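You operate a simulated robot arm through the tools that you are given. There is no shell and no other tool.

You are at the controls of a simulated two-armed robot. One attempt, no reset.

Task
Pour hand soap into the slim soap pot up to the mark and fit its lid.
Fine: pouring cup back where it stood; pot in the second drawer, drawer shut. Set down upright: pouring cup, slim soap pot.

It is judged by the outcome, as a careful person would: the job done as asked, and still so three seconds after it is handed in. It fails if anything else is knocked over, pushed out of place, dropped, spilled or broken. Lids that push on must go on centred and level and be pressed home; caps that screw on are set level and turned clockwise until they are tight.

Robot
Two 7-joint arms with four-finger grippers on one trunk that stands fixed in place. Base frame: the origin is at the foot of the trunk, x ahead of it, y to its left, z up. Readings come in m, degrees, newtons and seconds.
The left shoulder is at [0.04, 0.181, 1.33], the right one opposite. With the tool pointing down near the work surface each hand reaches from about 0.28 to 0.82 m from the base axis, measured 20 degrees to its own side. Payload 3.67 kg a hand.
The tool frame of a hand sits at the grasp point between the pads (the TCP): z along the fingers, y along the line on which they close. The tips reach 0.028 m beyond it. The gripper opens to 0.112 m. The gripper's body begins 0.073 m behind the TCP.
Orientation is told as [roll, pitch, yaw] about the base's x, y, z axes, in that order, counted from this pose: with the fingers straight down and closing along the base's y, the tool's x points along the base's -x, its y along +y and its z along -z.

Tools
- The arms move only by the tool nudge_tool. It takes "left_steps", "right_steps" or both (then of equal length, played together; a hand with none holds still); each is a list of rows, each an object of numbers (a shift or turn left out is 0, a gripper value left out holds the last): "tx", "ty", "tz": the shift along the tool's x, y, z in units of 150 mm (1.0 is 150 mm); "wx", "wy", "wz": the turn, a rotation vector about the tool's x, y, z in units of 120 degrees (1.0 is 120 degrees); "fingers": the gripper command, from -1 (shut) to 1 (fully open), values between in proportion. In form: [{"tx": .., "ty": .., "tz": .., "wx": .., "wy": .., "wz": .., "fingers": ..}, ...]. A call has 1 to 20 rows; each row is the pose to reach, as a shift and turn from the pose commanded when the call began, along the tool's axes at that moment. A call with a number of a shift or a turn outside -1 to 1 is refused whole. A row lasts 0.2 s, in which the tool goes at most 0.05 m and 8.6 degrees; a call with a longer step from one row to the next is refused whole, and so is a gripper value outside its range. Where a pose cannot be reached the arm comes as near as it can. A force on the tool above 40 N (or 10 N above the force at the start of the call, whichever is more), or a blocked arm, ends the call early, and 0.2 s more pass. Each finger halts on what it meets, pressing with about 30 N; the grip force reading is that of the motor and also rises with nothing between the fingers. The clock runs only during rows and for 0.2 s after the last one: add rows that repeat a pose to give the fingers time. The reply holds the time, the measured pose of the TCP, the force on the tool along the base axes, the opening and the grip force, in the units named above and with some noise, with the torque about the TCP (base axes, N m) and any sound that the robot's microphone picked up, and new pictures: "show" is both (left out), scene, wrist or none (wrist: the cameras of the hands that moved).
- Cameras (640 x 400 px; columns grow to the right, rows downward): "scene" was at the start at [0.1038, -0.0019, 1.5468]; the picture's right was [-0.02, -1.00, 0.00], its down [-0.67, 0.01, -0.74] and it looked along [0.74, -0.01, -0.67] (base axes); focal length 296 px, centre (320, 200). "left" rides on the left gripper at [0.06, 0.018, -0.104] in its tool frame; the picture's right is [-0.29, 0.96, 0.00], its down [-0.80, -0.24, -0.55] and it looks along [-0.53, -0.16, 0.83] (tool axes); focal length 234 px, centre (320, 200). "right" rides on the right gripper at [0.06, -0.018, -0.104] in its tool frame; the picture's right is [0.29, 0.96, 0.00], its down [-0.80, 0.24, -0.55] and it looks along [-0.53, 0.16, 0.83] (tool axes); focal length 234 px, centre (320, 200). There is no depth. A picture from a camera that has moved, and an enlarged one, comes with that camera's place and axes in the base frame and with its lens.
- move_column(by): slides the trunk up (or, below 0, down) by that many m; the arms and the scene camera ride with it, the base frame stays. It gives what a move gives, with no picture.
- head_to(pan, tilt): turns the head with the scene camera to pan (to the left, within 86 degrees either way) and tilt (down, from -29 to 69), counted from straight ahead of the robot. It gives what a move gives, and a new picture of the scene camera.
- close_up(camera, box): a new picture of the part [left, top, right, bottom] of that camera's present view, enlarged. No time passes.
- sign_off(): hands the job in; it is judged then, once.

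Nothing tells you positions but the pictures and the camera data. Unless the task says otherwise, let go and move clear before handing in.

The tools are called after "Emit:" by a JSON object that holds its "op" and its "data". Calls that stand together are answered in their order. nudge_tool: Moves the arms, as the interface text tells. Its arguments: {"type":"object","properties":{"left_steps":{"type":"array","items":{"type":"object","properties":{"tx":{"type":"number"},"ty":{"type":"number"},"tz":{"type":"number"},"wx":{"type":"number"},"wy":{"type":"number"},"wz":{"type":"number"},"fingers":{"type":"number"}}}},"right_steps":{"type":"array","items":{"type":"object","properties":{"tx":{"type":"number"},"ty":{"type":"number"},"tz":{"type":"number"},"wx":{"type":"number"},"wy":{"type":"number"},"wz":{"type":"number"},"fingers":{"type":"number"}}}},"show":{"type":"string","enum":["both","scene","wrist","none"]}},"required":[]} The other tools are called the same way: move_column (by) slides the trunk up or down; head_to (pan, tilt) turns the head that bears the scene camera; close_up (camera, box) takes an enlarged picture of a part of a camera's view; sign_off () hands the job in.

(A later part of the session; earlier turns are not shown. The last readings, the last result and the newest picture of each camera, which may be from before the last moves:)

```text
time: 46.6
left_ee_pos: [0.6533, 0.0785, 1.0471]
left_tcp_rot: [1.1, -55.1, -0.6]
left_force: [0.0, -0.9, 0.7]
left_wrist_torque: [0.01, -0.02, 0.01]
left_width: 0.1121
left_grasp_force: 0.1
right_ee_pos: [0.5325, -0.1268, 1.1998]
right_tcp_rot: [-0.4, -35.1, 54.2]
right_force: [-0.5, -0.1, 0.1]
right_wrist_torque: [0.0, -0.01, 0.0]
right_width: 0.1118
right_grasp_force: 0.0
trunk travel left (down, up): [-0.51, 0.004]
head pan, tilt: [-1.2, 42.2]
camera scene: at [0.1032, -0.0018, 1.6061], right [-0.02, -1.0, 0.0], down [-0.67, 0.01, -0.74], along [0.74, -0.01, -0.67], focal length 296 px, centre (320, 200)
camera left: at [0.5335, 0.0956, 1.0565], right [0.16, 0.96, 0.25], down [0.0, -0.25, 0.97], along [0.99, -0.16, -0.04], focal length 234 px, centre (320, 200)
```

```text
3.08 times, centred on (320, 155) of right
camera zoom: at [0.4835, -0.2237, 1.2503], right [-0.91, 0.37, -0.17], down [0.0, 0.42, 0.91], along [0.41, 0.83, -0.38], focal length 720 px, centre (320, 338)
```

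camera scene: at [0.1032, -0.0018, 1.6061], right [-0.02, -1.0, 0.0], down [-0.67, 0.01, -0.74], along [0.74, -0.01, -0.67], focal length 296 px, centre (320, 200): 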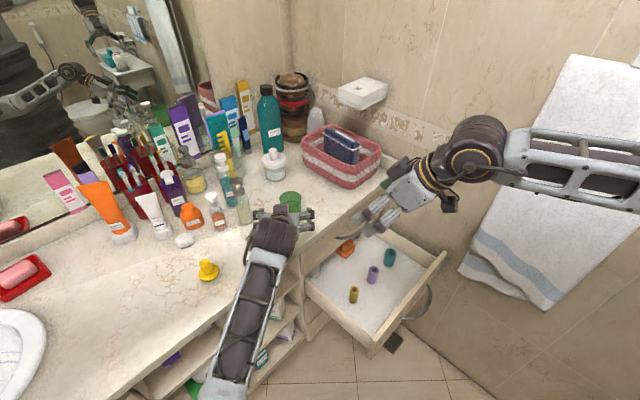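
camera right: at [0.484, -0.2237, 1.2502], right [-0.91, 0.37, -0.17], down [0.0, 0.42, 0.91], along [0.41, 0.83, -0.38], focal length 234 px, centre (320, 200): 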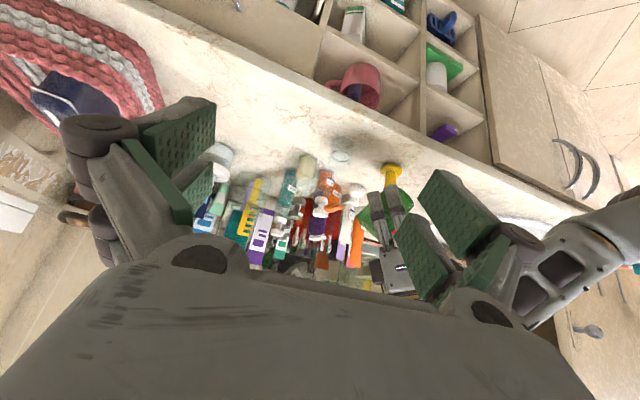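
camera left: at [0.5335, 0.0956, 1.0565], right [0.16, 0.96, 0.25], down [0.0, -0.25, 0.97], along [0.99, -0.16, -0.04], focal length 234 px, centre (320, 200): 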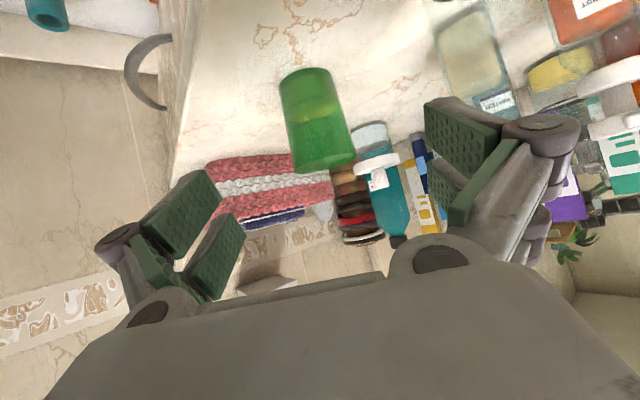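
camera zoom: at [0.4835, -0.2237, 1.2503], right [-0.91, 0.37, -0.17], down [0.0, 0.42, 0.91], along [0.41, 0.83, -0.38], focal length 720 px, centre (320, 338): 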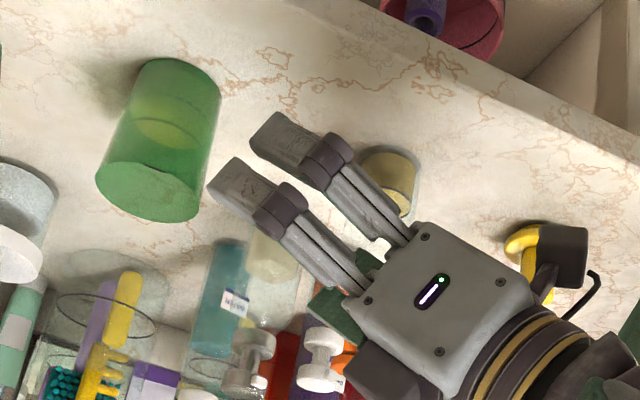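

The cup is back on its spot, upright, with the hand clear. I'll raise the left hand before turning it to point down over the lid.

Emit:
{"op": "nudge_tool", "data": {"left_steps": [{"tx": -0.12, "tz": -0.084, "fingers": 1}, {"tx": -0.27, "tz": -0.189}, {"tx": -0.42, "tz": -0.294}, {"tx": -0.546, "tz": -0.382}, {"tx": -0.546, "tz": -0.382}], "show": "scene"}}

```text
time: 48.0
left_ee_pos: [0.6488, 0.1073, 1.1232]
left_tcp_rot: [8.4, -53.7, -5.7]
left_force: [-0.6, 0.8, 0.2]
left_wrist_torque: [0.02, -0.01, -0.02]
left_width: 0.1117
left_grasp_force: 0.1
right_ee_pos: [0.5341, -0.1268, 1.1982]
right_tcp_rot: [-0.4, -35.1, 54.1]
right_force: [0.1, 0.3, -0.5]
right_wrist_torque: [0.01, 0.0, 0.0]
right_width: 0.1117
right_grasp_force: 0.1
trunk travel left (down, up): [-0.51, 0.004]
head pan, tilt: [-1.2, 42.2]
stopped in row 5 (left hand): the arm was blocked; the commanded pose is now the measured one
camera scene: at [0.104, -0.002, 1.606], right [-0.02, -1.0, 0.0], down [-0.67, 0.01, -0.74], along [0.74, -0.01, -0.67], focal length 296 px, centre (320, 200)
```

scene: 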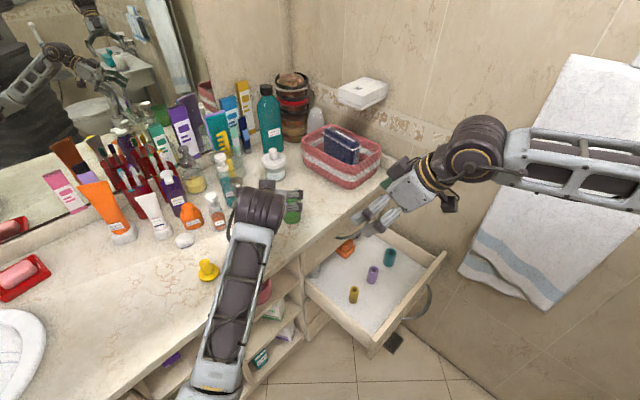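

The left arm reported itself blocked, probably its elbow folding toward its own body, since the force readings are near zero. I'll unwind by moving the hand left and back toward its natural downward pose, away from the pot and at height.

Emit:
{"op": "nudge_tool", "data": {"left_steps": [{"tx": 0.005, "ty": 0.116, "tz": -0.074, "wx": 0.0064, "wy": 0.05, "wz": -0.0056, "fingers": 1}, {"tx": 0.011, "ty": 0.232, "tz": -0.149, "wx": 0.0128, "wy": 0.1, "wz": -0.0112}, {"tx": 0.016, "ty": 0.347, "tz": -0.223, "wx": 0.0192, "wy": 0.15, "wz": -0.0168}, {"tx": 0.022, "ty": 0.463, "tz": -0.298, "wx": 0.0256, "wy": 0.2, "wz": -0.0224}, {"tx": 0.027, "ty": 0.579, "tz": -0.372, "wx": 0.032, "wy": 0.25, "wz": -0.028}], "show": "both"}}

```text
time: 49.2
left_ee_pos: [0.5978, 0.1881, 1.1603]
left_tcp_rot: [-0.4, -23.8, 1.3]
left_force: [-0.1, 0.9, -0.3]
left_wrist_torque: [0.03, 0.0, 0.0]
left_width: 0.1117
left_grasp_force: 0.1
right_ee_pos: [0.5318, -0.1251, 1.1982]
right_tcp_rot: [-0.6, -35.0, 54.1]
right_force: [0.1, 0.4, -0.3]
right_wrist_torque: [-0.04, -0.03, -0.01]
right_width: 0.1122
right_grasp_force: 0.1
trunk travel left (down, up): [-0.51, 0.004]
head pan, tilt: [-1.2, 42.2]
camera scene: at [0.1043, -0.0014, 1.606], right [-0.02, -1.0, 0.0], down [-0.67, 0.01, -0.74], along [0.74, -0.02, -0.67], focal length 296 px, centre (320, 200)
camera left: at [0.5014, 0.2052, 1.2295], right [0.24, 0.96, 0.11], down [0.51, -0.22, 0.83], along [0.82, -0.15, -0.55], focal length 234 px, centre (320, 200)
```

scene: 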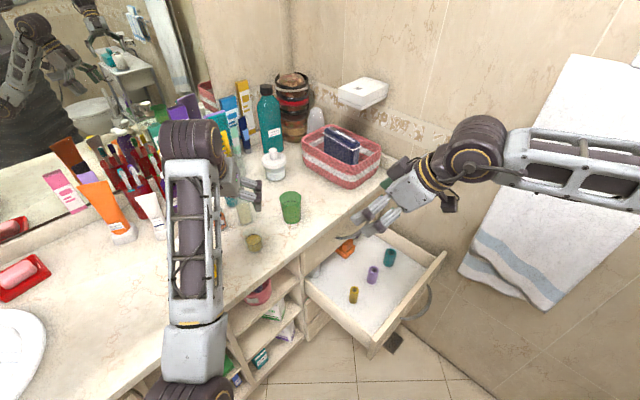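
left: 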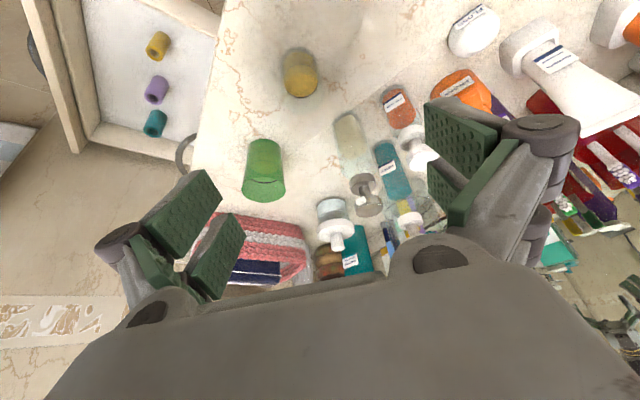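

Freed, and everything is still standing. Now I'll point the left fingers straight down above the lid.

Emit:
{"op": "nudge_tool", "data": {"left_steps": [{"tx": 0.07, "ty": 0.123, "tz": 0.027, "wx": 0.001, "wy": 0.04, "wz": 0.002, "fingers": 1}, {"tx": 0.14, "ty": 0.246, "tz": 0.055, "wx": 0.002, "wy": 0.079, "wz": 0.004}, {"tx": 0.21, "ty": 0.37, "tz": 0.082, "wx": 0.003, "wy": 0.119, "wz": 0.006}, {"tx": 0.281, "ty": 0.493, "tz": 0.11, "wx": 0.004, "wy": 0.158, "wz": 0.008}, {"tx": 0.351, "ty": 0.616, "tz": 0.137, "wx": 0.0044, "wy": 0.198, "wz": 0.0099}, {"tx": 0.351, "ty": 0.616, "tz": 0.137, "wx": 0.0044, "wy": 0.198, "wz": 0.0099}], "show": "both"}}

Emit:
{"op": "close_up", "data": {"camera": "right", "box": [240, 100, 440, 225]}}

```text
time: 49.8
left_ee_pos: [0.5864, 0.2987, 1.1347]
left_tcp_rot: [8.1, -15.5, 2.6]
left_force: [0.2, -0.3, -0.2]
left_wrist_torque: [0.01, -0.02, -0.03]
left_width: 0.1119
left_grasp_force: 0.1
left hand out of reach, approached as far as the arm can: row 2, 3
right_ee_pos: [0.5344, -0.1232, 1.199]
right_tcp_rot: [-0.5, -35.0, 54.1]
right_force: [0.9, -0.2, 0.2]
right_wrist_torque: [-0.01, 0.02, 0.01]
right_width: 0.1122
right_grasp_force: 0.0
trunk travel left (down, up): [-0.51, 0.004]
head pan, tilt: [-1.2, 42.2]
stopped in row 3 (left hand): the arm was blocked; the commanded pose is now the measured one
camera scene: at [0.1048, 0.0007, 1.606], right [-0.02, -1.0, 0.0], down [-0.67, 0.01, -0.74], along [0.74, -0.02, -0.67], focal length 296 px, centre (320, 200)
camera left: at [0.5006, 0.298, 1.2189], right [0.2, 0.96, 0.21], down [0.65, -0.29, 0.71], along [0.74, -0.01, -0.68], focal length 234 px, centre (320, 200)
```

scene: 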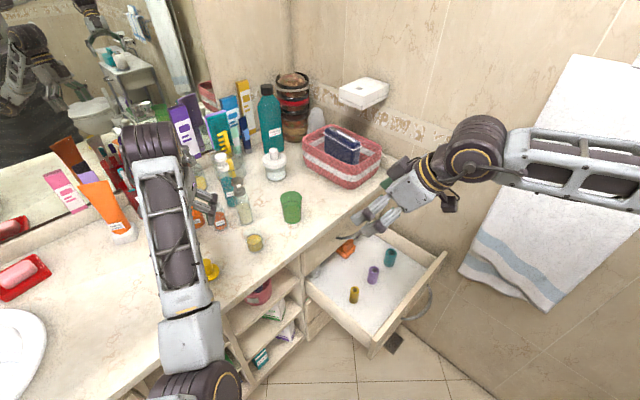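
left: 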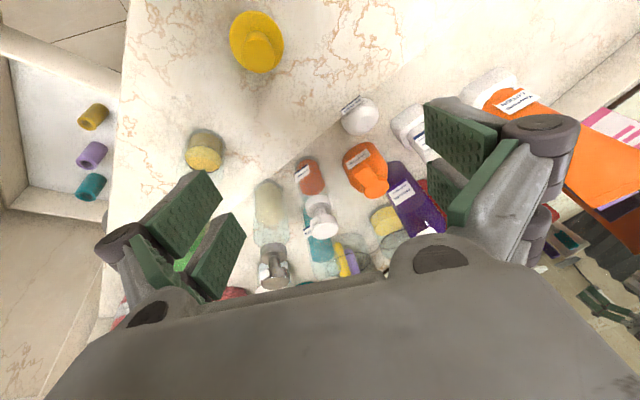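

```text
3.20 times, centred on (340, 162) of right
camera zoom: at [0.4849, -0.2216, 1.2503], right [-0.91, 0.37, -0.17], down [0.0, 0.42, 0.91], along [0.41, 0.83, -0.38], focal length 749 px, centre (256, 320)
```

zoom: 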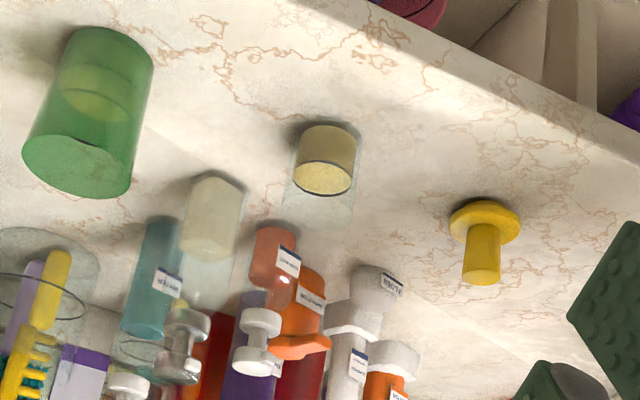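

The left arm stalled again short of the lid; its elbow is folded in by the body. The scene is undisturbed, so I'll lift the hand back toward its starting pose to unfold the elbow.

Emit:
{"op": "nudge_tool", "data": {"left_steps": [{"tx": 0.062, "ty": -0.061, "tz": -0.16, "wx": 0.0117, "wy": 0.0213, "wz": 0.0051, "fingers": 1}, {"tx": 0.124, "ty": -0.122, "tz": -0.321, "wx": 0.0233, "wy": 0.0425, "wz": 0.0102}, {"tx": 0.186, "ty": -0.183, "tz": -0.481, "wx": 0.035, "wy": 0.0638, "wz": 0.0153}, {"tx": 0.248, "ty": -0.244, "tz": -0.641, "wx": 0.0467, "wy": 0.085, "wz": 0.0204}, {"tx": 0.31, "ty": -0.305, "tz": -0.802, "wx": 0.0583, "wy": 0.1063, "wz": 0.0255}, {"tx": 0.372, "ty": -0.366, "tz": -0.962, "wx": 0.07, "wy": 0.1275, "wz": 0.0306}, {"tx": 0.372, "ty": -0.366, "tz": -0.962, "wx": 0.07, "wy": 0.1275, "wz": 0.0306}], "show": "scene"}}

```text
time: 51.6
left_ee_pos: [0.6215, 0.3157, 1.0876]
left_tcp_rot: [3.6, -0.1, 2.8]
left_force: [-0.3, 0.0, -1.0]
left_wrist_torque: [0.01, 0.03, 0.0]
left_width: 0.1119
left_grasp_force: 0.0
left hand out of reach, approached as far as the arm can: row 1, 2, 3, 4, 5, 6, 7
right_ee_pos: [0.5325, -0.1251, 1.1996]
right_tcp_rot: [-0.6, -35.1, 54.0]
right_force: [0.3, -0.1, 0.3]
right_wrist_torque: [-0.02, -0.01, -0.02]
right_width: 0.1121
right_grasp_force: 0.0
trunk travel left (down, up): [-0.51, 0.004]
head pan, tilt: [-1.2, 42.2]
stopped in row 7 (left hand): the arm was blocked; the commanded pose is now the measured one
camera scene: at [0.1035, -0.0015, 1.6061], right [-0.02, -1.0, 0.0], down [-0.67, 0.01, -0.74], along [0.74, -0.02, -0.67], focal length 296 px, centre (320, 200)
```

scene: 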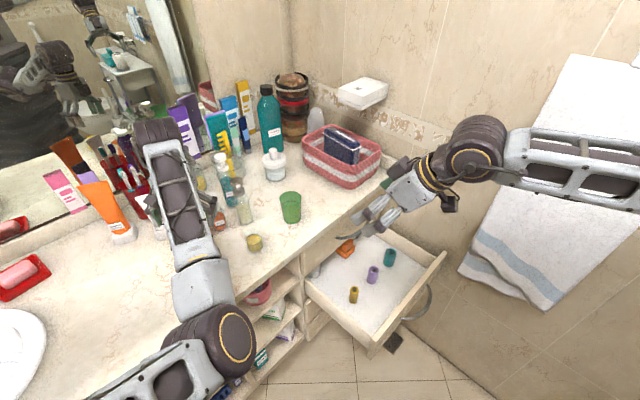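

The left arm drifted further as its elbow swings through. I'll look straight at the arm by turning the head before commanding anything else.

Emit:
{"op": "head_to", "data": {"pan": 25, "tilt": 60}}

Emit:
{"op": "close_up", "data": {"camera": "right", "box": [320, 60, 640, 260]}}

Emit:
{"op": "close_up", "data": {"camera": "left", "box": [0, 0, 640, 400]}}

```text
time: 52.5
left_ee_pos: [0.6213, 0.3165, 1.0873]
left_tcp_rot: [3.5, 0.1, 2.7]
left_force: [-0.2, -0.3, -0.4]
left_wrist_torque: [-0.03, -0.01, -0.01]
left_width: 0.1121
left_grasp_force: 0.1
right_ee_pos: [0.5324, -0.1247, 1.1977]
right_tcp_rot: [-0.4, -35.1, 54.1]
right_force: [-0.4, 0.4, 0.5]
right_wrist_torque: [0.01, 0.02, 0.05]
right_width: 0.112
right_grasp_force: 0.0
trunk travel left (down, up): [-0.51, 0.004]
head pan, tilt: [25.0, 60.0]
camera scene: at [0.0809, 0.0276, 1.5826], right [0.42, -0.91, 0.0], down [-0.79, -0.37, -0.5], along [0.45, 0.21, -0.87], focal length 296 px, centre (320, 200)
```

scene: 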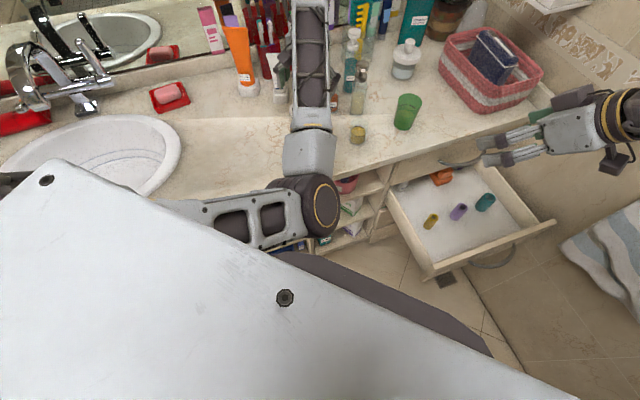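

```text
2.00 times, centred on (480, 160) of right
camera zoom: at [0.4841, -0.224, 1.25], right [-0.91, 0.37, -0.17], down [0.0, 0.41, 0.91], along [0.41, 0.83, -0.38], focal length 468 px, centre (0, 280)
```

zoom: 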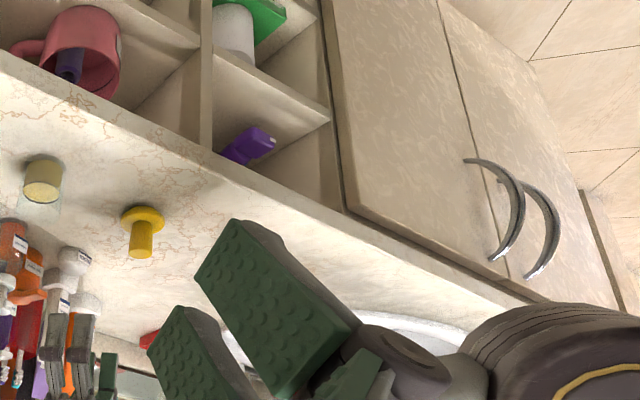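

```text
1.00 times, centred on (320, 200) of left (not enlarged: the box is as wide or as high as the picture)
camera zoom: at [0.561, 0.3237, 1.1899], right [0.24, 0.97, 0.06], down [0.81, -0.24, 0.54], along [0.53, -0.08, -0.84], focal length 234 px, centre (320, 200)
```

zoom: 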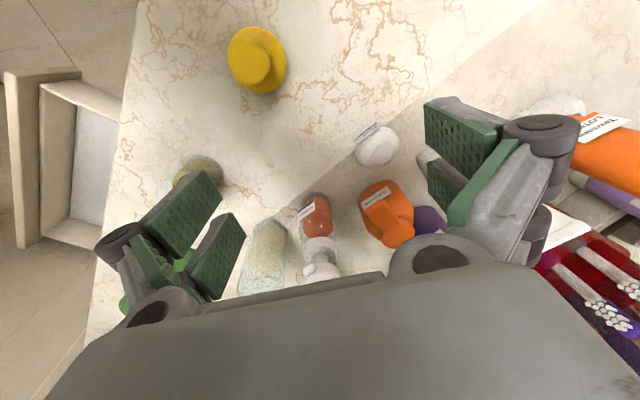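

The left upper arm is folded across the chest with the elbow inward, which explains the stalls; nothing has been touched. I'll try a small pure lift to see whether it responds.

Emit:
{"op": "nudge_tool", "data": {"left_steps": [{"tz": -0.1, "fingers": 1}, {"tz": -0.2}, {"tz": -0.3}], "show": "scene"}}

```text
time: 53.3
left_ee_pos: [0.6277, 0.3388, 1.1284]
left_tcp_rot: [5.4, 0.0, 4.2]
left_force: [-0.1, -0.3, 0.1]
left_wrist_torque: [0.01, 0.01, -0.02]
left_width: 0.1119
left_grasp_force: 0.0
left hand out of reach, approached as far as the arm can: row 3
right_ee_pos: [0.5325, -0.1254, 1.1991]
right_tcp_rot: [-0.3, -35.1, 54.0]
right_force: [-0.5, -0.8, -0.3]
right_wrist_torque: [-0.01, 0.01, -0.02]
right_width: 0.1118
right_grasp_force: 0.1
trunk travel left (down, up): [-0.51, 0.004]
head pan, tilt: [25.0, 60.0]
camera scene: at [0.0811, 0.0276, 1.5825], right [0.42, -0.91, 0.0], down [-0.79, -0.37, -0.5], along [0.45, 0.21, -0.87], focal length 296 px, centre (320, 200)
```

scene: 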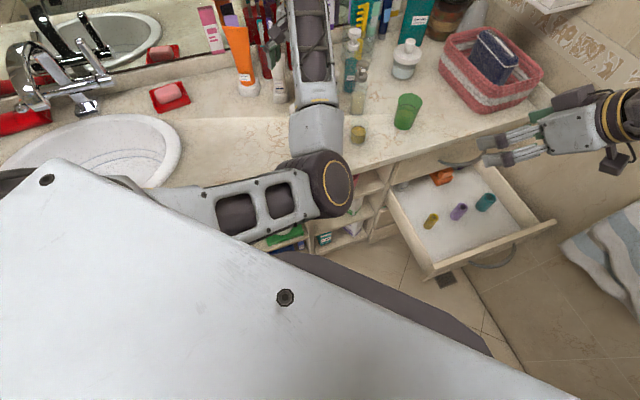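

It responds but with sideways drift. I'll try easing the hand back and to the left over open counter, which should swing the shoulder and elbow outward.

Emit:
{"op": "nudge_tool", "data": {"left_steps": [{"tx": 0.05, "ty": 0.05, "fingers": 1}, {"tx": 0.1, "ty": 0.1}, {"tx": 0.15, "ty": 0.15}, {"tx": 0.2, "ty": 0.2}], "show": "scene"}}

```text
time: 54.5
left_ee_pos: [0.6007, 0.3789, 1.129]
left_tcp_rot: [5.4, -0.2, 4.7]
left_force: [0.2, -0.7, 0.2]
left_wrist_torque: [-0.01, -0.01, 0.02]
left_width: 0.1119
left_grasp_force: 0.1
left hand out of reach, approached as far as the arm can: row 2, 3, 4
right_ee_pos: [0.5319, -0.1259, 1.1998]
right_tcp_rot: [-0.4, -35.1, 54.1]
right_force: [0.7, -0.2, -0.2]
right_wrist_torque: [-0.01, -0.01, 0.04]
right_width: 0.112
right_grasp_force: 0.0
trunk travel left (down, up): [-0.51, 0.004]
head pan, tilt: [25.0, 60.0]
stopped in row 4 (left hand): the arm was blocked; the commanded pose is now the measured one
camera scene: at [0.0809, 0.0278, 1.5825], right [0.42, -0.91, 0.0], down [-0.79, -0.37, -0.5], along [0.45, 0.21, -0.87], focal length 296 px, centre (320, 200)
```

scene: 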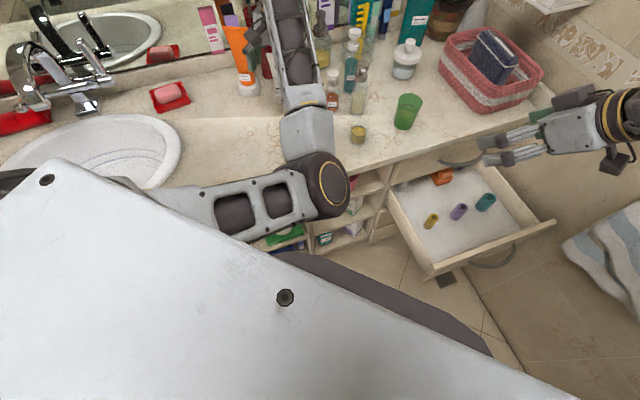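

The elbow is stuck low and in front; a rigid roll of the arm should free it. I'll roll the hand to the left while drawing it up and back, well above everything.

Emit:
{"op": "nudge_tool", "data": {"left_steps": [{"tx": 0.06, "tz": -0.1, "wx": -0.042, "fingers": 1}, {"tx": 0.12, "tz": -0.2, "wx": -0.083}, {"tx": 0.18, "tz": -0.3, "wx": -0.125}, {"tx": 0.24, "tz": -0.4, "wx": -0.167}, {"tx": 0.3, "tz": -0.5, "wx": -0.208}], "show": "scene"}}

```text
time: 55.9
left_ee_pos: [0.5547, 0.3974, 1.2214]
left_tcp_rot: [32.6, -2.0, 7.3]
left_force: [-0.6, -0.7, 0.2]
left_wrist_torque: [0.03, 0.0, -0.02]
left_width: 0.1122
left_grasp_force: 0.0
right_ee_pos: [0.5338, -0.1256, 1.1987]
right_tcp_rot: [-0.4, -35.1, 54.1]
right_force: [0.0, 0.3, -0.3]
right_wrist_torque: [0.01, 0.01, -0.03]
right_width: 0.1121
right_grasp_force: 0.0
trunk travel left (down, up): [-0.51, 0.004]
head pan, tilt: [25.0, 60.0]
stopped in row 5 (left hand): the arm was blocked; the commanded pose is now the measured one
camera scene: at [0.081, 0.0281, 1.5825], right [0.42, -0.91, 0.0], down [-0.79, -0.37, -0.5], along [0.45, 0.21, -0.87], focal length 296 px, centre (320, 200)
```

scene: 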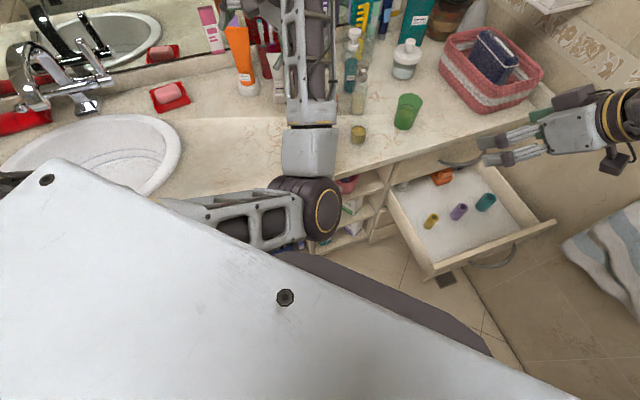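

That worked: the hand is up at (0.555, 0.397, 1.22). I'll continue back and up toward the shoulder.

Emit:
{"op": "nudge_tool", "data": {"left_steps": [{"tx": 0.121, "ty": 0.032, "tz": -0.095, "fingers": 1}, {"tx": 0.242, "ty": 0.064, "tz": -0.191}, {"tx": 0.362, "ty": 0.096, "tz": -0.286}, {"tx": 0.483, "ty": 0.128, "tz": -0.382}, {"tx": 0.604, "ty": 0.16, "tz": -0.477}], "show": "scene"}}

```text
time: 57.3
left_ee_pos: [0.4784, 0.4416, 1.2845]
left_tcp_rot: [36.0, -2.8, 9.6]
left_force: [1.0, 0.5, 0.8]
left_wrist_torque: [0.0, 0.03, -0.02]
left_width: 0.112
left_grasp_force: 0.0
left hand out of reach, approached as far as the arm can: row 2, 3, 4, 5
right_ee_pos: [0.5325, -0.1256, 1.1995]
right_tcp_rot: [-0.4, -35.1, 54.1]
right_force: [0.3, 0.7, 0.0]
right_wrist_torque: [0.02, -0.03, 0.0]
right_width: 0.1119
right_grasp_force: 0.0
trunk travel left (down, up): [-0.51, 0.004]
head pan, tilt: [25.0, 60.0]
stopped in row 5 (left hand): the arm was blocked; the commanded pose is now the measured one
camera scene: at [0.0809, 0.0279, 1.5825], right [0.42, -0.91, 0.0], down [-0.79, -0.37, -0.5], along [0.45, 0.21, -0.87], focal length 296 px, centre (320, 200)
```

scene: 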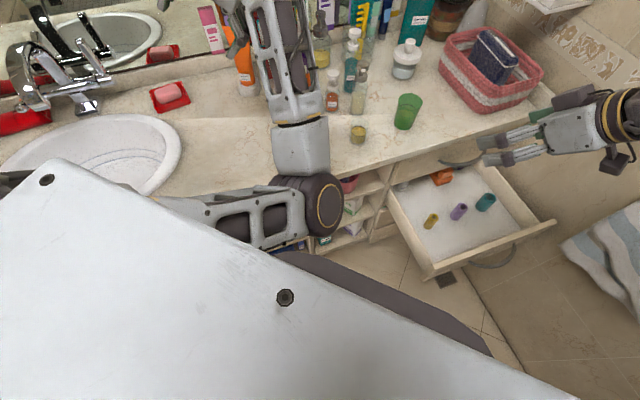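

The elbow itself still hasn't moved. I'll roll the hand further and shift it left over the open sink area, to make the shoulder swing outward.

Emit:
{"op": "nudge_tool", "data": {"left_steps": [{"ty": 0.08, "wx": -0.05, "fingers": 1}, {"ty": 0.16, "wx": -0.1}, {"ty": 0.24, "wx": -0.15}, {"ty": 0.32, "wx": -0.2}, {"ty": 0.4, "wx": -0.25}], "show": "both"}}

```text
time: 58.5
left_ee_pos: [0.4678, 0.4887, 1.3175]
left_tcp_rot: [65.8, -2.6, 9.5]
left_force: [-0.6, 0.1, -0.3]
left_wrist_torque: [0.0, 0.0, 0.01]
left_width: 0.1119
left_grasp_force: 0.0
right_ee_pos: [0.5331, -0.1244, 1.1988]
right_tcp_rot: [-0.6, -35.0, 54.1]
right_force: [-0.2, 0.3, -0.4]
right_wrist_torque: [-0.02, -0.02, 0.01]
right_width: 0.1121
right_grasp_force: 0.0
trunk travel left (down, up): [-0.51, 0.004]
head pan, tilt: [25.0, 60.0]
camera scene: at [0.0807, 0.0284, 1.5825], right [0.42, -0.91, 0.0], down [-0.79, -0.37, -0.5], along [0.45, 0.21, -0.87], focal length 296 px, centre (320, 200)
camera left: at [0.4219, 0.3912, 1.3717], right [0.18, 0.43, 0.89], down [0.88, -0.47, 0.05], along [0.43, 0.77, -0.46], focal length 234 px, centre (320, 200)
```

scene: 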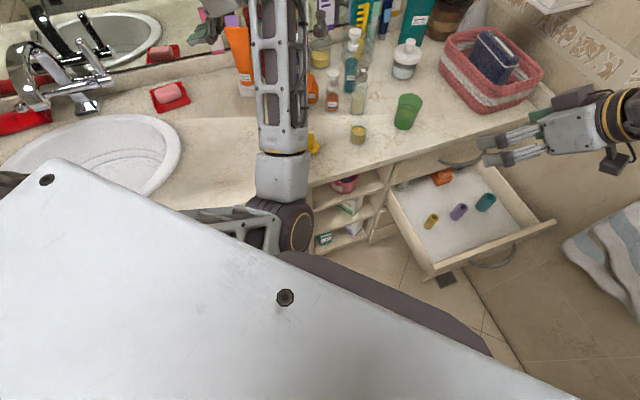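
left: 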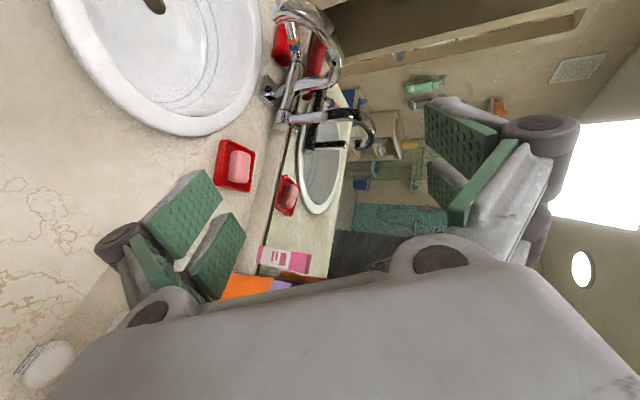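

Free now, with the elbow moving outward. The drift suggests the wrist wants positive yaw, and the lid is round so yaw is my choice; I'll bring the hand to point down with about 40° yaw above the open counter.

Emit:
{"op": "nudge_tool", "data": {"left_steps": [{"tx": -0.002, "ty": -0.073, "tz": -0.086, "wx": 0.053, "wy": 0.016, "wz": -0.021, "fingers": 1}, {"tx": -0.004, "ty": -0.147, "tz": -0.171, "wx": 0.106, "wy": 0.033, "wz": -0.043}, {"tx": -0.006, "ty": -0.22, "tz": -0.257, "wx": 0.159, "wy": 0.049, "wz": -0.064}, {"tx": -0.008, "ty": -0.293, "tz": -0.342, "wx": 0.212, "wy": 0.066, "wz": -0.085}, {"tx": -0.011, "ty": -0.367, "tz": -0.428, "wx": 0.265, "wy": 0.082, "wz": -0.107}, {"tx": -0.013, "ty": -0.44, "tz": -0.513, "wx": 0.317, "wy": 0.098, "wz": -0.128}, {"tx": -0.015, "ty": -0.513, "tz": -0.599, "wx": 0.37, "wy": 0.115, "wz": -0.149}, {"tx": -0.017, "ty": -0.586, "tz": -0.684, "wx": 0.423, "wy": 0.131, "wz": -0.17}, {"tx": -0.019, "ty": -0.66, "tz": -0.77, "wx": 0.476, "wy": 0.148, "wz": -0.192}, {"tx": -0.021, "ty": -0.733, "tz": -0.855, "wx": 0.529, "wy": 0.164, "wz": -0.213}], "show": "both"}}

```text
time: 60.7
left_ee_pos: [0.5891, 0.4302, 1.2433]
left_tcp_rot: [-0.3, 0.0, 39.9]
left_force: [0.3, -0.2, 0.3]
left_wrist_torque: [0.03, 0.04, 0.02]
left_width: 0.1121
left_grasp_force: 0.0
left hand out of reach, approached as far as the arm can: row 5, 6, 7, 8, 9, 10
right_ee_pos: [0.5331, -0.125, 1.1977]
right_tcp_rot: [-0.5, -35.1, 54.2]
right_force: [0.3, 0.2, -0.5]
right_wrist_torque: [-0.02, 0.0, -0.04]
right_width: 0.112
right_grasp_force: 0.0
trunk travel left (down, up): [-0.51, 0.004]
head pan, tilt: [25.0, 60.0]
camera scene: at [0.0811, 0.0282, 1.5826], right [0.42, -0.91, 0.0], down [-0.79, -0.37, -0.5], along [0.45, 0.21, -0.87], focal length 296 px, centre (320, 200)
camera left: at [0.5321, 0.4053, 1.3458], right [-0.39, 0.92, 0.0], down [0.76, 0.33, 0.56], along [0.51, 0.22, -0.83], focal length 234 px, centre (320, 200)
```

scene: 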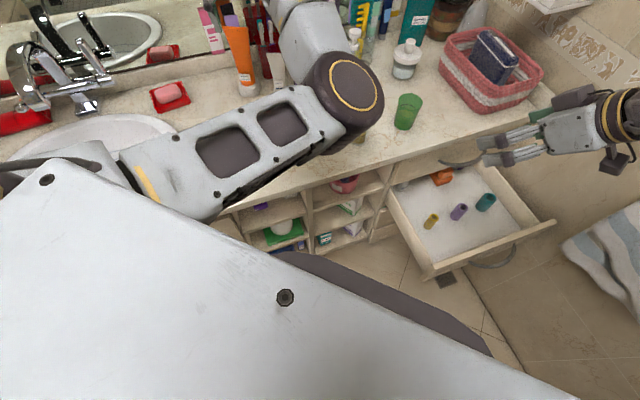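
left: 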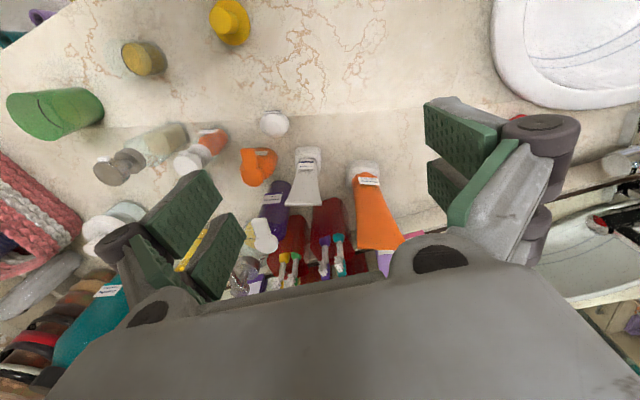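

The hand now points straight down at 40° yaw, but the elbow is tucked inward. The wrist seems limited in the inward twist, so I'll twist it further outward to about 85° yaw to free it.

Emit:
{"op": "nudge_tool", "data": {"left_steps": [{"wz": -0.0625, "fingers": 1}, {"wz": -0.125}, {"wz": -0.1875}, {"wz": -0.25}, {"wz": -0.3125}, {"wz": -0.375}], "show": "scene"}}

```text
time: 62.1
left_ee_pos: [0.585, 0.4337, 1.2441]
left_tcp_rot: [0.0, 0.0, 85.1]
left_force: [0.2, 0.1, -1.0]
left_wrist_torque: [-0.03, -0.01, 0.0]
left_width: 0.112
left_grasp_force: 0.1
right_ee_pos: [0.5319, -0.125, 1.1982]
right_tcp_rot: [-0.4, -35.1, 54.1]
right_force: [0.3, 0.9, -1.0]
right_wrist_torque: [0.01, 0.0, 0.01]
right_width: 0.1119
right_grasp_force: 0.0
trunk travel left (down, up): [-0.51, 0.004]
head pan, tilt: [25.0, 60.0]
camera scene: at [0.0807, 0.0279, 1.5825], right [0.42, -0.91, 0.0], down [-0.79, -0.37, -0.5], along [0.45, 0.21, -0.87], focal length 296 px, centre (320, 200)
```

scene: 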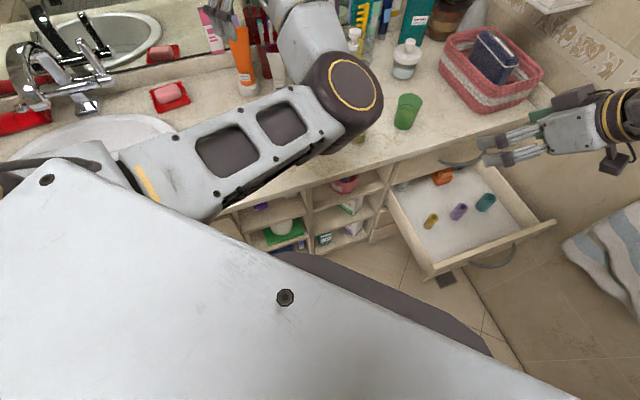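

The twist moved only the wrist. Now I'll try moving toward the lid at this height, in small steps.

Emit:
{"op": "nudge_tool", "data": {"left_steps": [{"tx": 0.136, "ty": 0.022, "fingers": 1}, {"tx": 0.272, "ty": 0.043}, {"tx": 0.407, "ty": 0.065}, {"tx": 0.543, "ty": 0.086}], "show": "scene"}}

```text
time: 63.1
left_ee_pos: [0.6115, 0.4081, 1.2288]
left_tcp_rot: [-0.1, 0.0, 84.9]
left_force: [-0.2, -0.7, -0.7]
left_wrist_torque: [0.0, -0.02, 0.03]
left_width: 0.1121
left_grasp_force: 0.1
left hand out of reach, approached as far as the arm can: row 1, 2, 3, 4
right_ee_pos: [0.5336, -0.1254, 1.1978]
right_tcp_rot: [-0.4, -35.2, 54.1]
right_force: [0.5, 0.2, -0.1]
right_wrist_torque: [-0.03, 0.0, 0.03]
right_width: 0.1121
right_grasp_force: 0.0
trunk travel left (down, up): [-0.51, 0.004]
head pan, tilt: [25.0, 60.0]
camera scene: at [0.0813, 0.0275, 1.5825], right [0.42, -0.91, 0.0], down [-0.79, -0.37, -0.5], along [0.45, 0.21, -0.87], focal length 296 px, centre (320, 200)
```

scene: 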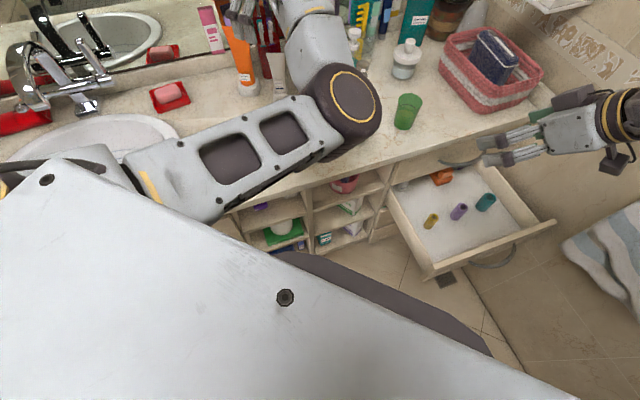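

The arm is still caught with its elbow inward. Rolling left freed it before, so I'll roll left again while moving up and away to the left, and watch the elbow.

Emit:
{"op": "nudge_tool", "data": {"left_steps": [{"tx": -0.063, "ty": 0.047, "tz": -0.067, "wx": -0.0055, "wy": -0.0623, "fingers": 1}, {"tx": -0.126, "ty": 0.095, "tz": -0.133, "wx": -0.0109, "wy": -0.1245}, {"tx": -0.188, "ty": 0.142, "tz": -0.2, "wx": -0.0164, "wy": -0.1868}, {"tx": -0.251, "ty": 0.19, "tz": -0.267, "wx": -0.0218, "wy": -0.249}, {"tx": -0.314, "ty": 0.237, "tz": -0.333, "wx": -0.0273, "wy": -0.3113}, {"tx": -0.377, "ty": 0.284, "tz": -0.4, "wx": -0.0327, "wy": -0.3735}, {"tx": -0.439, "ty": 0.332, "tz": -0.466, "wx": -0.0382, "wy": -0.4358}, {"tx": -0.502, "ty": 0.379, "tz": -0.533, "wx": -0.0436, "wy": -0.498}], "show": "scene"}}

```text
time: 64.9
left_ee_pos: [0.5611, 0.489, 1.3091]
left_tcp_rot: [8.3, -59.7, 80.2]
left_force: [-0.6, 0.8, 0.0]
left_wrist_torque: [0.0, 0.01, 0.02]
left_width: 0.1119
left_grasp_force: 0.1
right_ee_pos: [0.532, -0.1245, 1.1987]
right_tcp_rot: [-0.5, -35.0, 54.1]
right_force: [0.1, 1.0, 0.5]
right_wrist_torque: [0.0, 0.03, 0.01]
right_width: 0.112
right_grasp_force: 0.0
trunk travel left (down, up): [-0.51, 0.004]
head pan, tilt: [25.0, 60.0]
camera scene: at [0.0804, 0.0284, 1.5825], right [0.42, -0.91, 0.0], down [-0.78, -0.37, -0.5], along [0.45, 0.21, -0.87], focal length 296 px, centre (320, 200)
```

scene: 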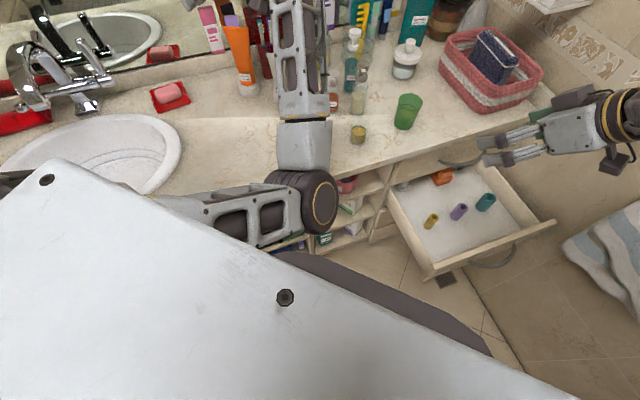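

The elbow has come back down and the arm moves freely again. I'll keep rolling and draw the wrist back toward the shoulder so the elbow swings to the outside.

Emit:
{"op": "nudge_tool", "data": {"left_steps": [{"tx": -0.098, "ty": 0.114, "tz": -0.054, "wx": -0.0041, "wy": -0.0474, "fingers": 1}, {"tx": -0.197, "ty": 0.229, "tz": -0.107, "wx": -0.0082, "wy": -0.0949}, {"tx": -0.295, "ty": 0.343, "tz": -0.161, "wx": -0.0123, "wy": -0.1423}, {"tx": -0.394, "ty": 0.458, "tz": -0.214, "wx": -0.0163, "wy": -0.1897}, {"tx": -0.492, "ty": 0.572, "tz": -0.268, "wx": -0.0204, "wy": -0.2371}, {"tx": -0.591, "ty": 0.687, "tz": -0.321, "wx": -0.0245, "wy": -0.2846}, {"tx": -0.689, "ty": 0.801, "tz": -0.375, "wx": -0.0286, "wy": -0.332}], "show": "scene"}}

```text
time: 66.5
left_ee_pos: [0.4501, 0.4978, 1.4346]
left_tcp_rot: [154.3, -78.9, -64.0]
left_force: [-0.6, -0.9, -0.3]
left_wrist_torque: [0.0, 0.02, 0.01]
left_width: 0.112
left_grasp_force: 0.0
right_ee_pos: [0.5316, -0.1237, 1.1986]
right_tcp_rot: [-0.4, -35.1, 54.1]
right_force: [0.1, -0.5, -0.3]
right_wrist_torque: [-0.01, -0.01, -0.01]
right_width: 0.112
right_grasp_force: 0.0
trunk travel left (down, up): [-0.51, 0.004]
head pan, tilt: [25.0, 60.0]
camera scene: at [0.0799, 0.0285, 1.5825], right [0.42, -0.91, 0.0], down [-0.78, -0.37, -0.5], along [0.45, 0.21, -0.87], focal length 296 px, centre (320, 200)
```

scene: 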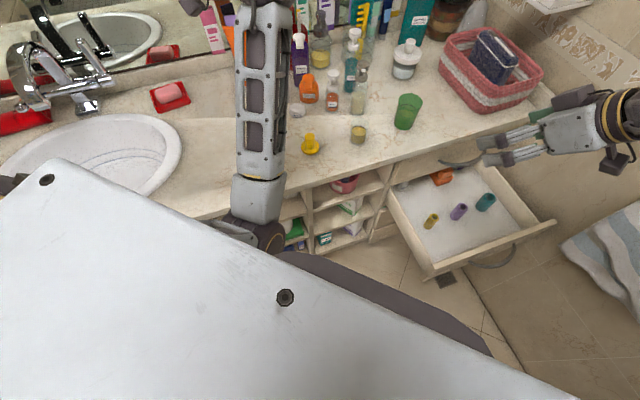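

The elbow is now directly below the shoulder–wrist line, which is healthy. From fingers-left I'll swing the hand toward fingers-forward about the vertical, keeping the wrist in place and high.

Emit:
{"op": "nudge_tool", "data": {"left_steps": [{"tx": -0.025, "ty": -0.116, "tz": -0.082, "wx": 0.0613, "wy": -0.0053, "wz": -0.0109, "fingers": 1}, {"tx": -0.049, "ty": -0.232, "tz": -0.163, "wx": 0.1226, "wy": -0.0107, "wz": -0.0218}, {"tx": -0.074, "ty": -0.348, "tz": -0.245, "wx": 0.1839, "wy": -0.016, "wz": -0.0327}, {"tx": -0.099, "ty": -0.465, "tz": -0.327, "wx": 0.2453, "wy": -0.0213, "wz": -0.0437}, {"tx": -0.123, "ty": -0.581, "tz": -0.408, "wx": 0.3066, "wy": -0.0266, "wz": -0.0546}, {"tx": -0.148, "ty": -0.697, "tz": -0.49, "wx": 0.3679, "wy": -0.032, "wz": -0.0655}, {"tx": -0.172, "ty": -0.813, "tz": -0.571, "wx": 0.4292, "wy": -0.0373, "wz": -0.0764}, {"tx": -0.197, "ty": -0.929, "tz": -0.653, "wx": 0.4905, "wy": -0.0426, "wz": -0.0873}], "show": "scene"}}

```text
time: 68.3
left_ee_pos: [0.5912, 0.3979, 1.4357]
left_tcp_rot: [154.7, -78.9, -124.5]
left_force: [-0.2, -0.3, -0.4]
left_wrist_torque: [-0.01, 0.0, -0.02]
left_width: 0.1119
left_grasp_force: 0.0
right_ee_pos: [0.5327, -0.1241, 1.1989]
right_tcp_rot: [-0.5, -35.0, 54.1]
right_force: [-0.1, -0.4, 0.3]
right_wrist_torque: [-0.02, 0.02, -0.02]
right_width: 0.1121
right_grasp_force: 0.2
trunk travel left (down, up): [-0.51, 0.004]
head pan, tilt: [25.0, 60.0]
camera scene: at [0.0809, 0.0288, 1.5825], right [0.42, -0.91, 0.0], down [-0.79, -0.37, -0.5], along [0.45, 0.21, -0.87], focal length 296 px, centre (320, 200)
```

scene: 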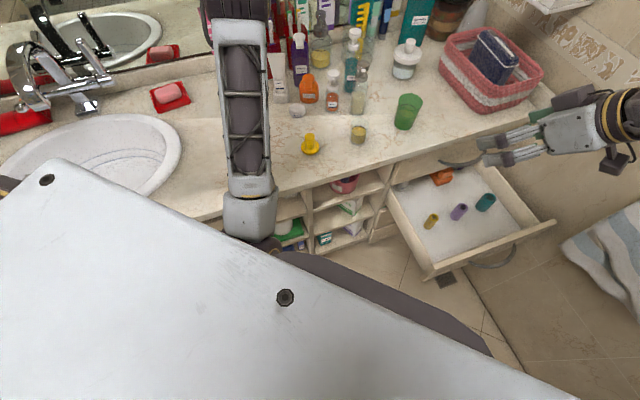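

The elbow is holding its healthy place. Now I'll pitch the fingers from forward to straight down (ending at about 30° yaw) above the open counter.

Emit:
{"op": "nudge_tool", "data": {"left_steps": [{"tx": 0.0765, "ty": -0.025, "tz": -0.083, "wx": 0.0029, "wy": 0.0694, "wz": -0.0026, "fingers": 1}, {"tx": 0.153, "ty": -0.05, "tz": -0.1665, "wx": 0.0058, "wy": 0.1388, "wz": -0.0052}, {"tx": 0.2295, "ty": -0.0755, "tz": -0.2498, "wx": 0.0088, "wy": 0.2083, "wz": -0.0078}, {"tx": 0.306, "ty": -0.1007, "tz": -0.333, "wx": 0.0117, "wy": 0.2777, "wz": -0.0103}, {"tx": 0.3825, "ty": -0.1258, "tz": -0.4163, "wx": 0.0146, "wy": 0.3471, "wz": -0.0129}, {"tx": 0.459, "ty": -0.151, "tz": -0.4995, "wx": 0.0175, "wy": 0.4165, "wz": -0.0155}, {"tx": 0.5355, "ty": -0.1762, "tz": -0.5828, "wx": 0.0204, "wy": 0.4859, "wz": -0.0181}, {"tx": 0.612, "ty": -0.2013, "tz": -0.666, "wx": 0.0233, "wy": 0.5553, "wz": -0.0207}, {"tx": 0.6885, "ty": -0.2265, "tz": -0.7493, "wx": 0.0263, "wy": 0.6248, "wz": -0.0233}, {"tx": 0.765, "ty": -0.2517, "tz": -0.8325, "wx": 0.0292, "wy": 0.6942, "wz": -0.0258}, {"tx": 0.8415, "ty": -0.2768, "tz": -0.9158, "wx": 0.0321, "wy": 0.7636, "wz": -0.0284}, {"tx": 0.918, "ty": -0.302, "tz": -0.999, "wx": 0.035, "wy": 0.833, "wz": -0.031}], "show": "both"}}

```text
time: 70.9
left_ee_pos: [0.6098, 0.3933, 1.1723]
left_tcp_rot: [0.1, -0.1, 30.3]
left_force: [-0.3, -0.1, -0.5]
left_wrist_torque: [-0.02, 0.03, -0.01]
left_width: 0.1116
left_grasp_force: 0.1
left hand out of reach, approached as far as the arm can: row 8, 9, 10, 11, 12
right_ee_pos: [0.5348, -0.1235, 1.1991]
right_tcp_rot: [-0.5, -34.9, 54.1]
right_force: [-0.1, 0.1, 0.2]
right_wrist_torque: [0.03, 0.01, -0.02]
right_width: 0.112
right_grasp_force: 0.0
trunk travel left (down, up): [-0.51, 0.004]
head pan, tilt: [25.0, 60.0]
camera scene: at [0.082, 0.0285, 1.5824], right [0.42, -0.91, 0.0], down [-0.79, -0.37, -0.5], along [0.45, 0.21, -0.87], focal length 296 px, centre (320, 200)
camera left: at [0.5495, 0.378, 1.2746], right [-0.23, 0.97, 0.0], down [0.81, 0.19, 0.56], along [0.54, 0.13, -0.83], focal length 234 px, centre (320, 200)
```

scene: 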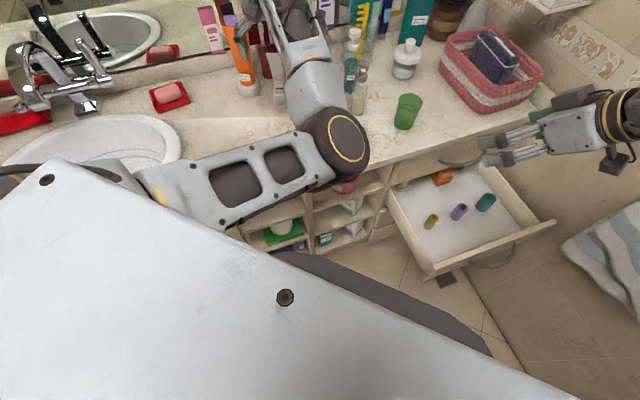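
left: 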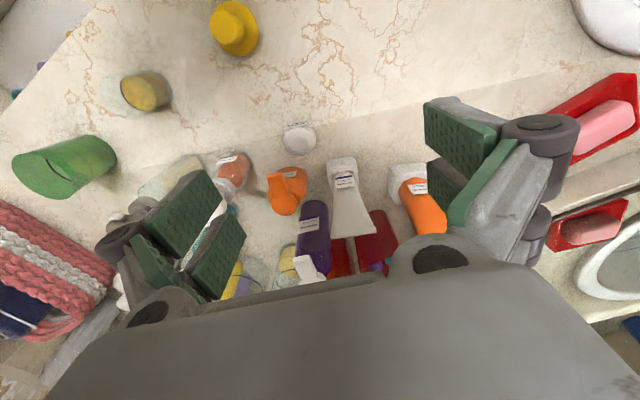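

I see the pattern now: with the elbow low, the wrist can't bend enough to point down while the hand is high, so it should work lower. I'll descend toward the lid, where nothing tall is underneath.

Emit:
{"op": "nudge_tool", "data": {"left_steps": [{"tz": 0.12, "fingers": 1}, {"tx": 0.06, "ty": -0.04, "tz": 0.24}, {"tx": 0.16, "ty": -0.11, "tz": 0.36}, {"tx": 0.27, "ty": -0.18, "tz": 0.467}, {"tx": 0.373, "ty": -0.247, "tz": 0.467}], "show": "both"}}

```text
time: 72.3
left_ee_pos: [0.5944, 0.3768, 1.1103]
left_tcp_rot: [0.9, -2.6, 32.8]
left_force: [0.2, -0.1, 0.0]
left_wrist_torque: [-0.01, 0.02, 0.01]
left_width: 0.112
left_grasp_force: 0.0
left hand out of reach, approached as far as the arm can: row 4, 5
right_ee_pos: [0.5328, -0.1248, 1.1998]
right_tcp_rot: [-0.5, -35.0, 54.0]
right_force: [-0.5, -0.2, 0.3]
right_wrist_torque: [0.0, -0.01, -0.03]
right_width: 0.1121
right_grasp_force: 0.0
trunk travel left (down, up): [-0.51, 0.004]
head pan, tilt: [25.0, 60.0]
stopped in row 5 (left hand): the arm was blocked; the commanded pose is now the measured one
camera scene: at [0.0805, 0.0277, 1.5825], right [0.42, -0.91, 0.0], down [-0.79, -0.37, -0.5], along [0.45, 0.21, -0.87], focal length 296 px, centre (320, 200)
camera left: at [0.5321, 0.3553, 1.2099], right [-0.28, 0.96, 0.03], down [0.78, 0.21, 0.59], along [0.56, 0.19, -0.81], focal length 234 px, centre (320, 200)
```

scene: 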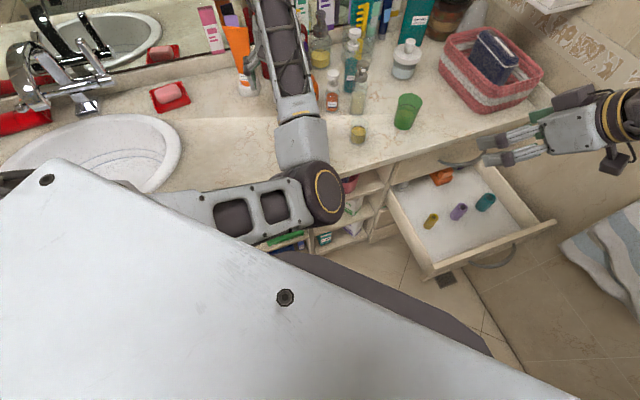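
left: 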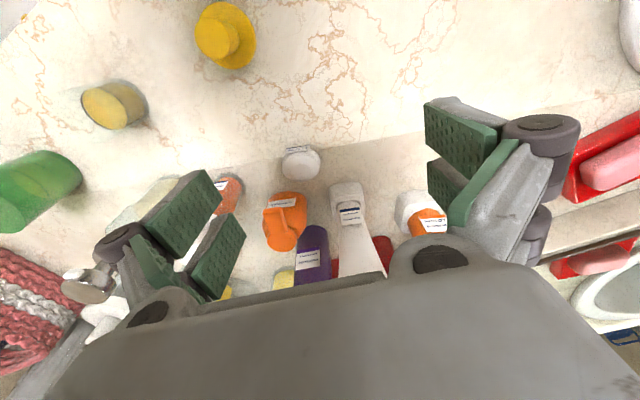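

Descending is working: the elbow drops as the hand lowers. I'll lower further, straight down over clear counter.

Emit:
{"op": "nudge_tool", "data": {"left_steps": [{"tz": 0.1, "fingers": 1}, {"tz": 0.2}, {"tz": 0.3}, {"tz": 0.4}, {"tz": 0.4}], "show": "scene"}}

```text
time: 73.5
left_ee_pos: [0.595, 0.3768, 1.0484]
left_tcp_rot: [0.8, -2.6, 32.6]
left_force: [0.2, -0.5, -0.1]
left_wrist_torque: [0.0, 0.0, 0.01]
left_width: 0.1122
left_grasp_force: 0.0
right_ee_pos: [0.5331, -0.1258, 1.1994]
right_tcp_rot: [-0.4, -35.2, 54.1]
right_force: [0.5, -0.6, 0.6]
right_wrist_torque: [0.0, 0.0, -0.01]
right_width: 0.1119
right_grasp_force: 0.1
trunk travel left (down, up): [-0.51, 0.004]
head pan, tilt: [25.0, 60.0]
camera scene: at [0.0807, 0.0278, 1.5825], right [0.42, -0.91, 0.0], down [-0.79, -0.37, -0.5], along [0.45, 0.21, -0.87], focal length 296 px, centre (320, 200)
```

scene: 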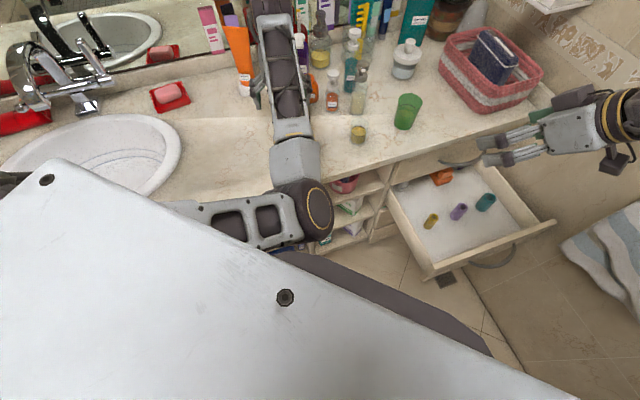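

Free and responsive. I'll level the hand and slide over above the lid at this height, well above the knob's 0.985 top.

Emit:
{"op": "nudge_tool", "data": {"left_steps": [{"tx": 0.111, "ty": -0.082, "wx": 0.0013, "wy": 0.0043, "fingers": 1}, {"tx": 0.222, "ty": -0.163, "wx": 0.0027, "wy": 0.0087}, {"tx": 0.332, "ty": -0.245, "wx": 0.004, "wy": 0.013}, {"tx": 0.443, "ty": -0.326, "wx": 0.0054, "wy": 0.0174}, {"tx": 0.554, "ty": -0.408, "wx": 0.0067, "wy": 0.0217}], "show": "both"}}

```text
time: 74.9
left_ee_pos: [0.5721, 0.356, 1.0648]
left_tcp_rot: [3.8, -5.1, 36.7]
left_force: [-0.4, 0.6, 0.0]
left_wrist_torque: [0.01, 0.02, -0.01]
left_width: 0.1117
left_grasp_force: 0.1
left hand out of reach, approached as far as the arm can: row 5
right_ee_pos: [0.5346, -0.1248, 1.1987]
right_tcp_rot: [-0.4, -35.0, 54.1]
right_force: [0.5, -0.5, 0.0]
right_wrist_torque: [0.0, -0.02, 0.03]
right_width: 0.1117
right_grasp_force: 0.0
trunk travel left (down, up): [-0.51, 0.004]
head pan, tilt: [25.0, 60.0]
stopped in row 5 (left hand): the arm was blocked; the commanded pose is now the measured one
camera scene: at [0.081, 0.0282, 1.5825], right [0.42, -0.91, 0.0], down [-0.79, -0.37, -0.5], along [0.45, 0.21, -0.87], focal length 296 px, centre (320, 200)
camera left: at [0.5093, 0.3224, 1.162], right [-0.35, 0.93, 0.09], down [0.76, 0.22, 0.61], along [0.55, 0.28, -0.79], focal length 234 px, centre (320, 200)
```

scene: 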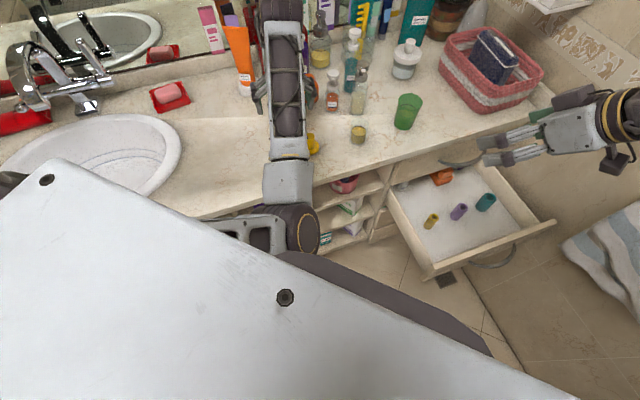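
left: 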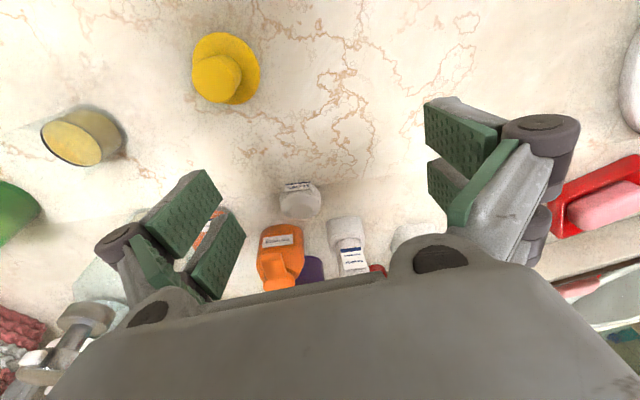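

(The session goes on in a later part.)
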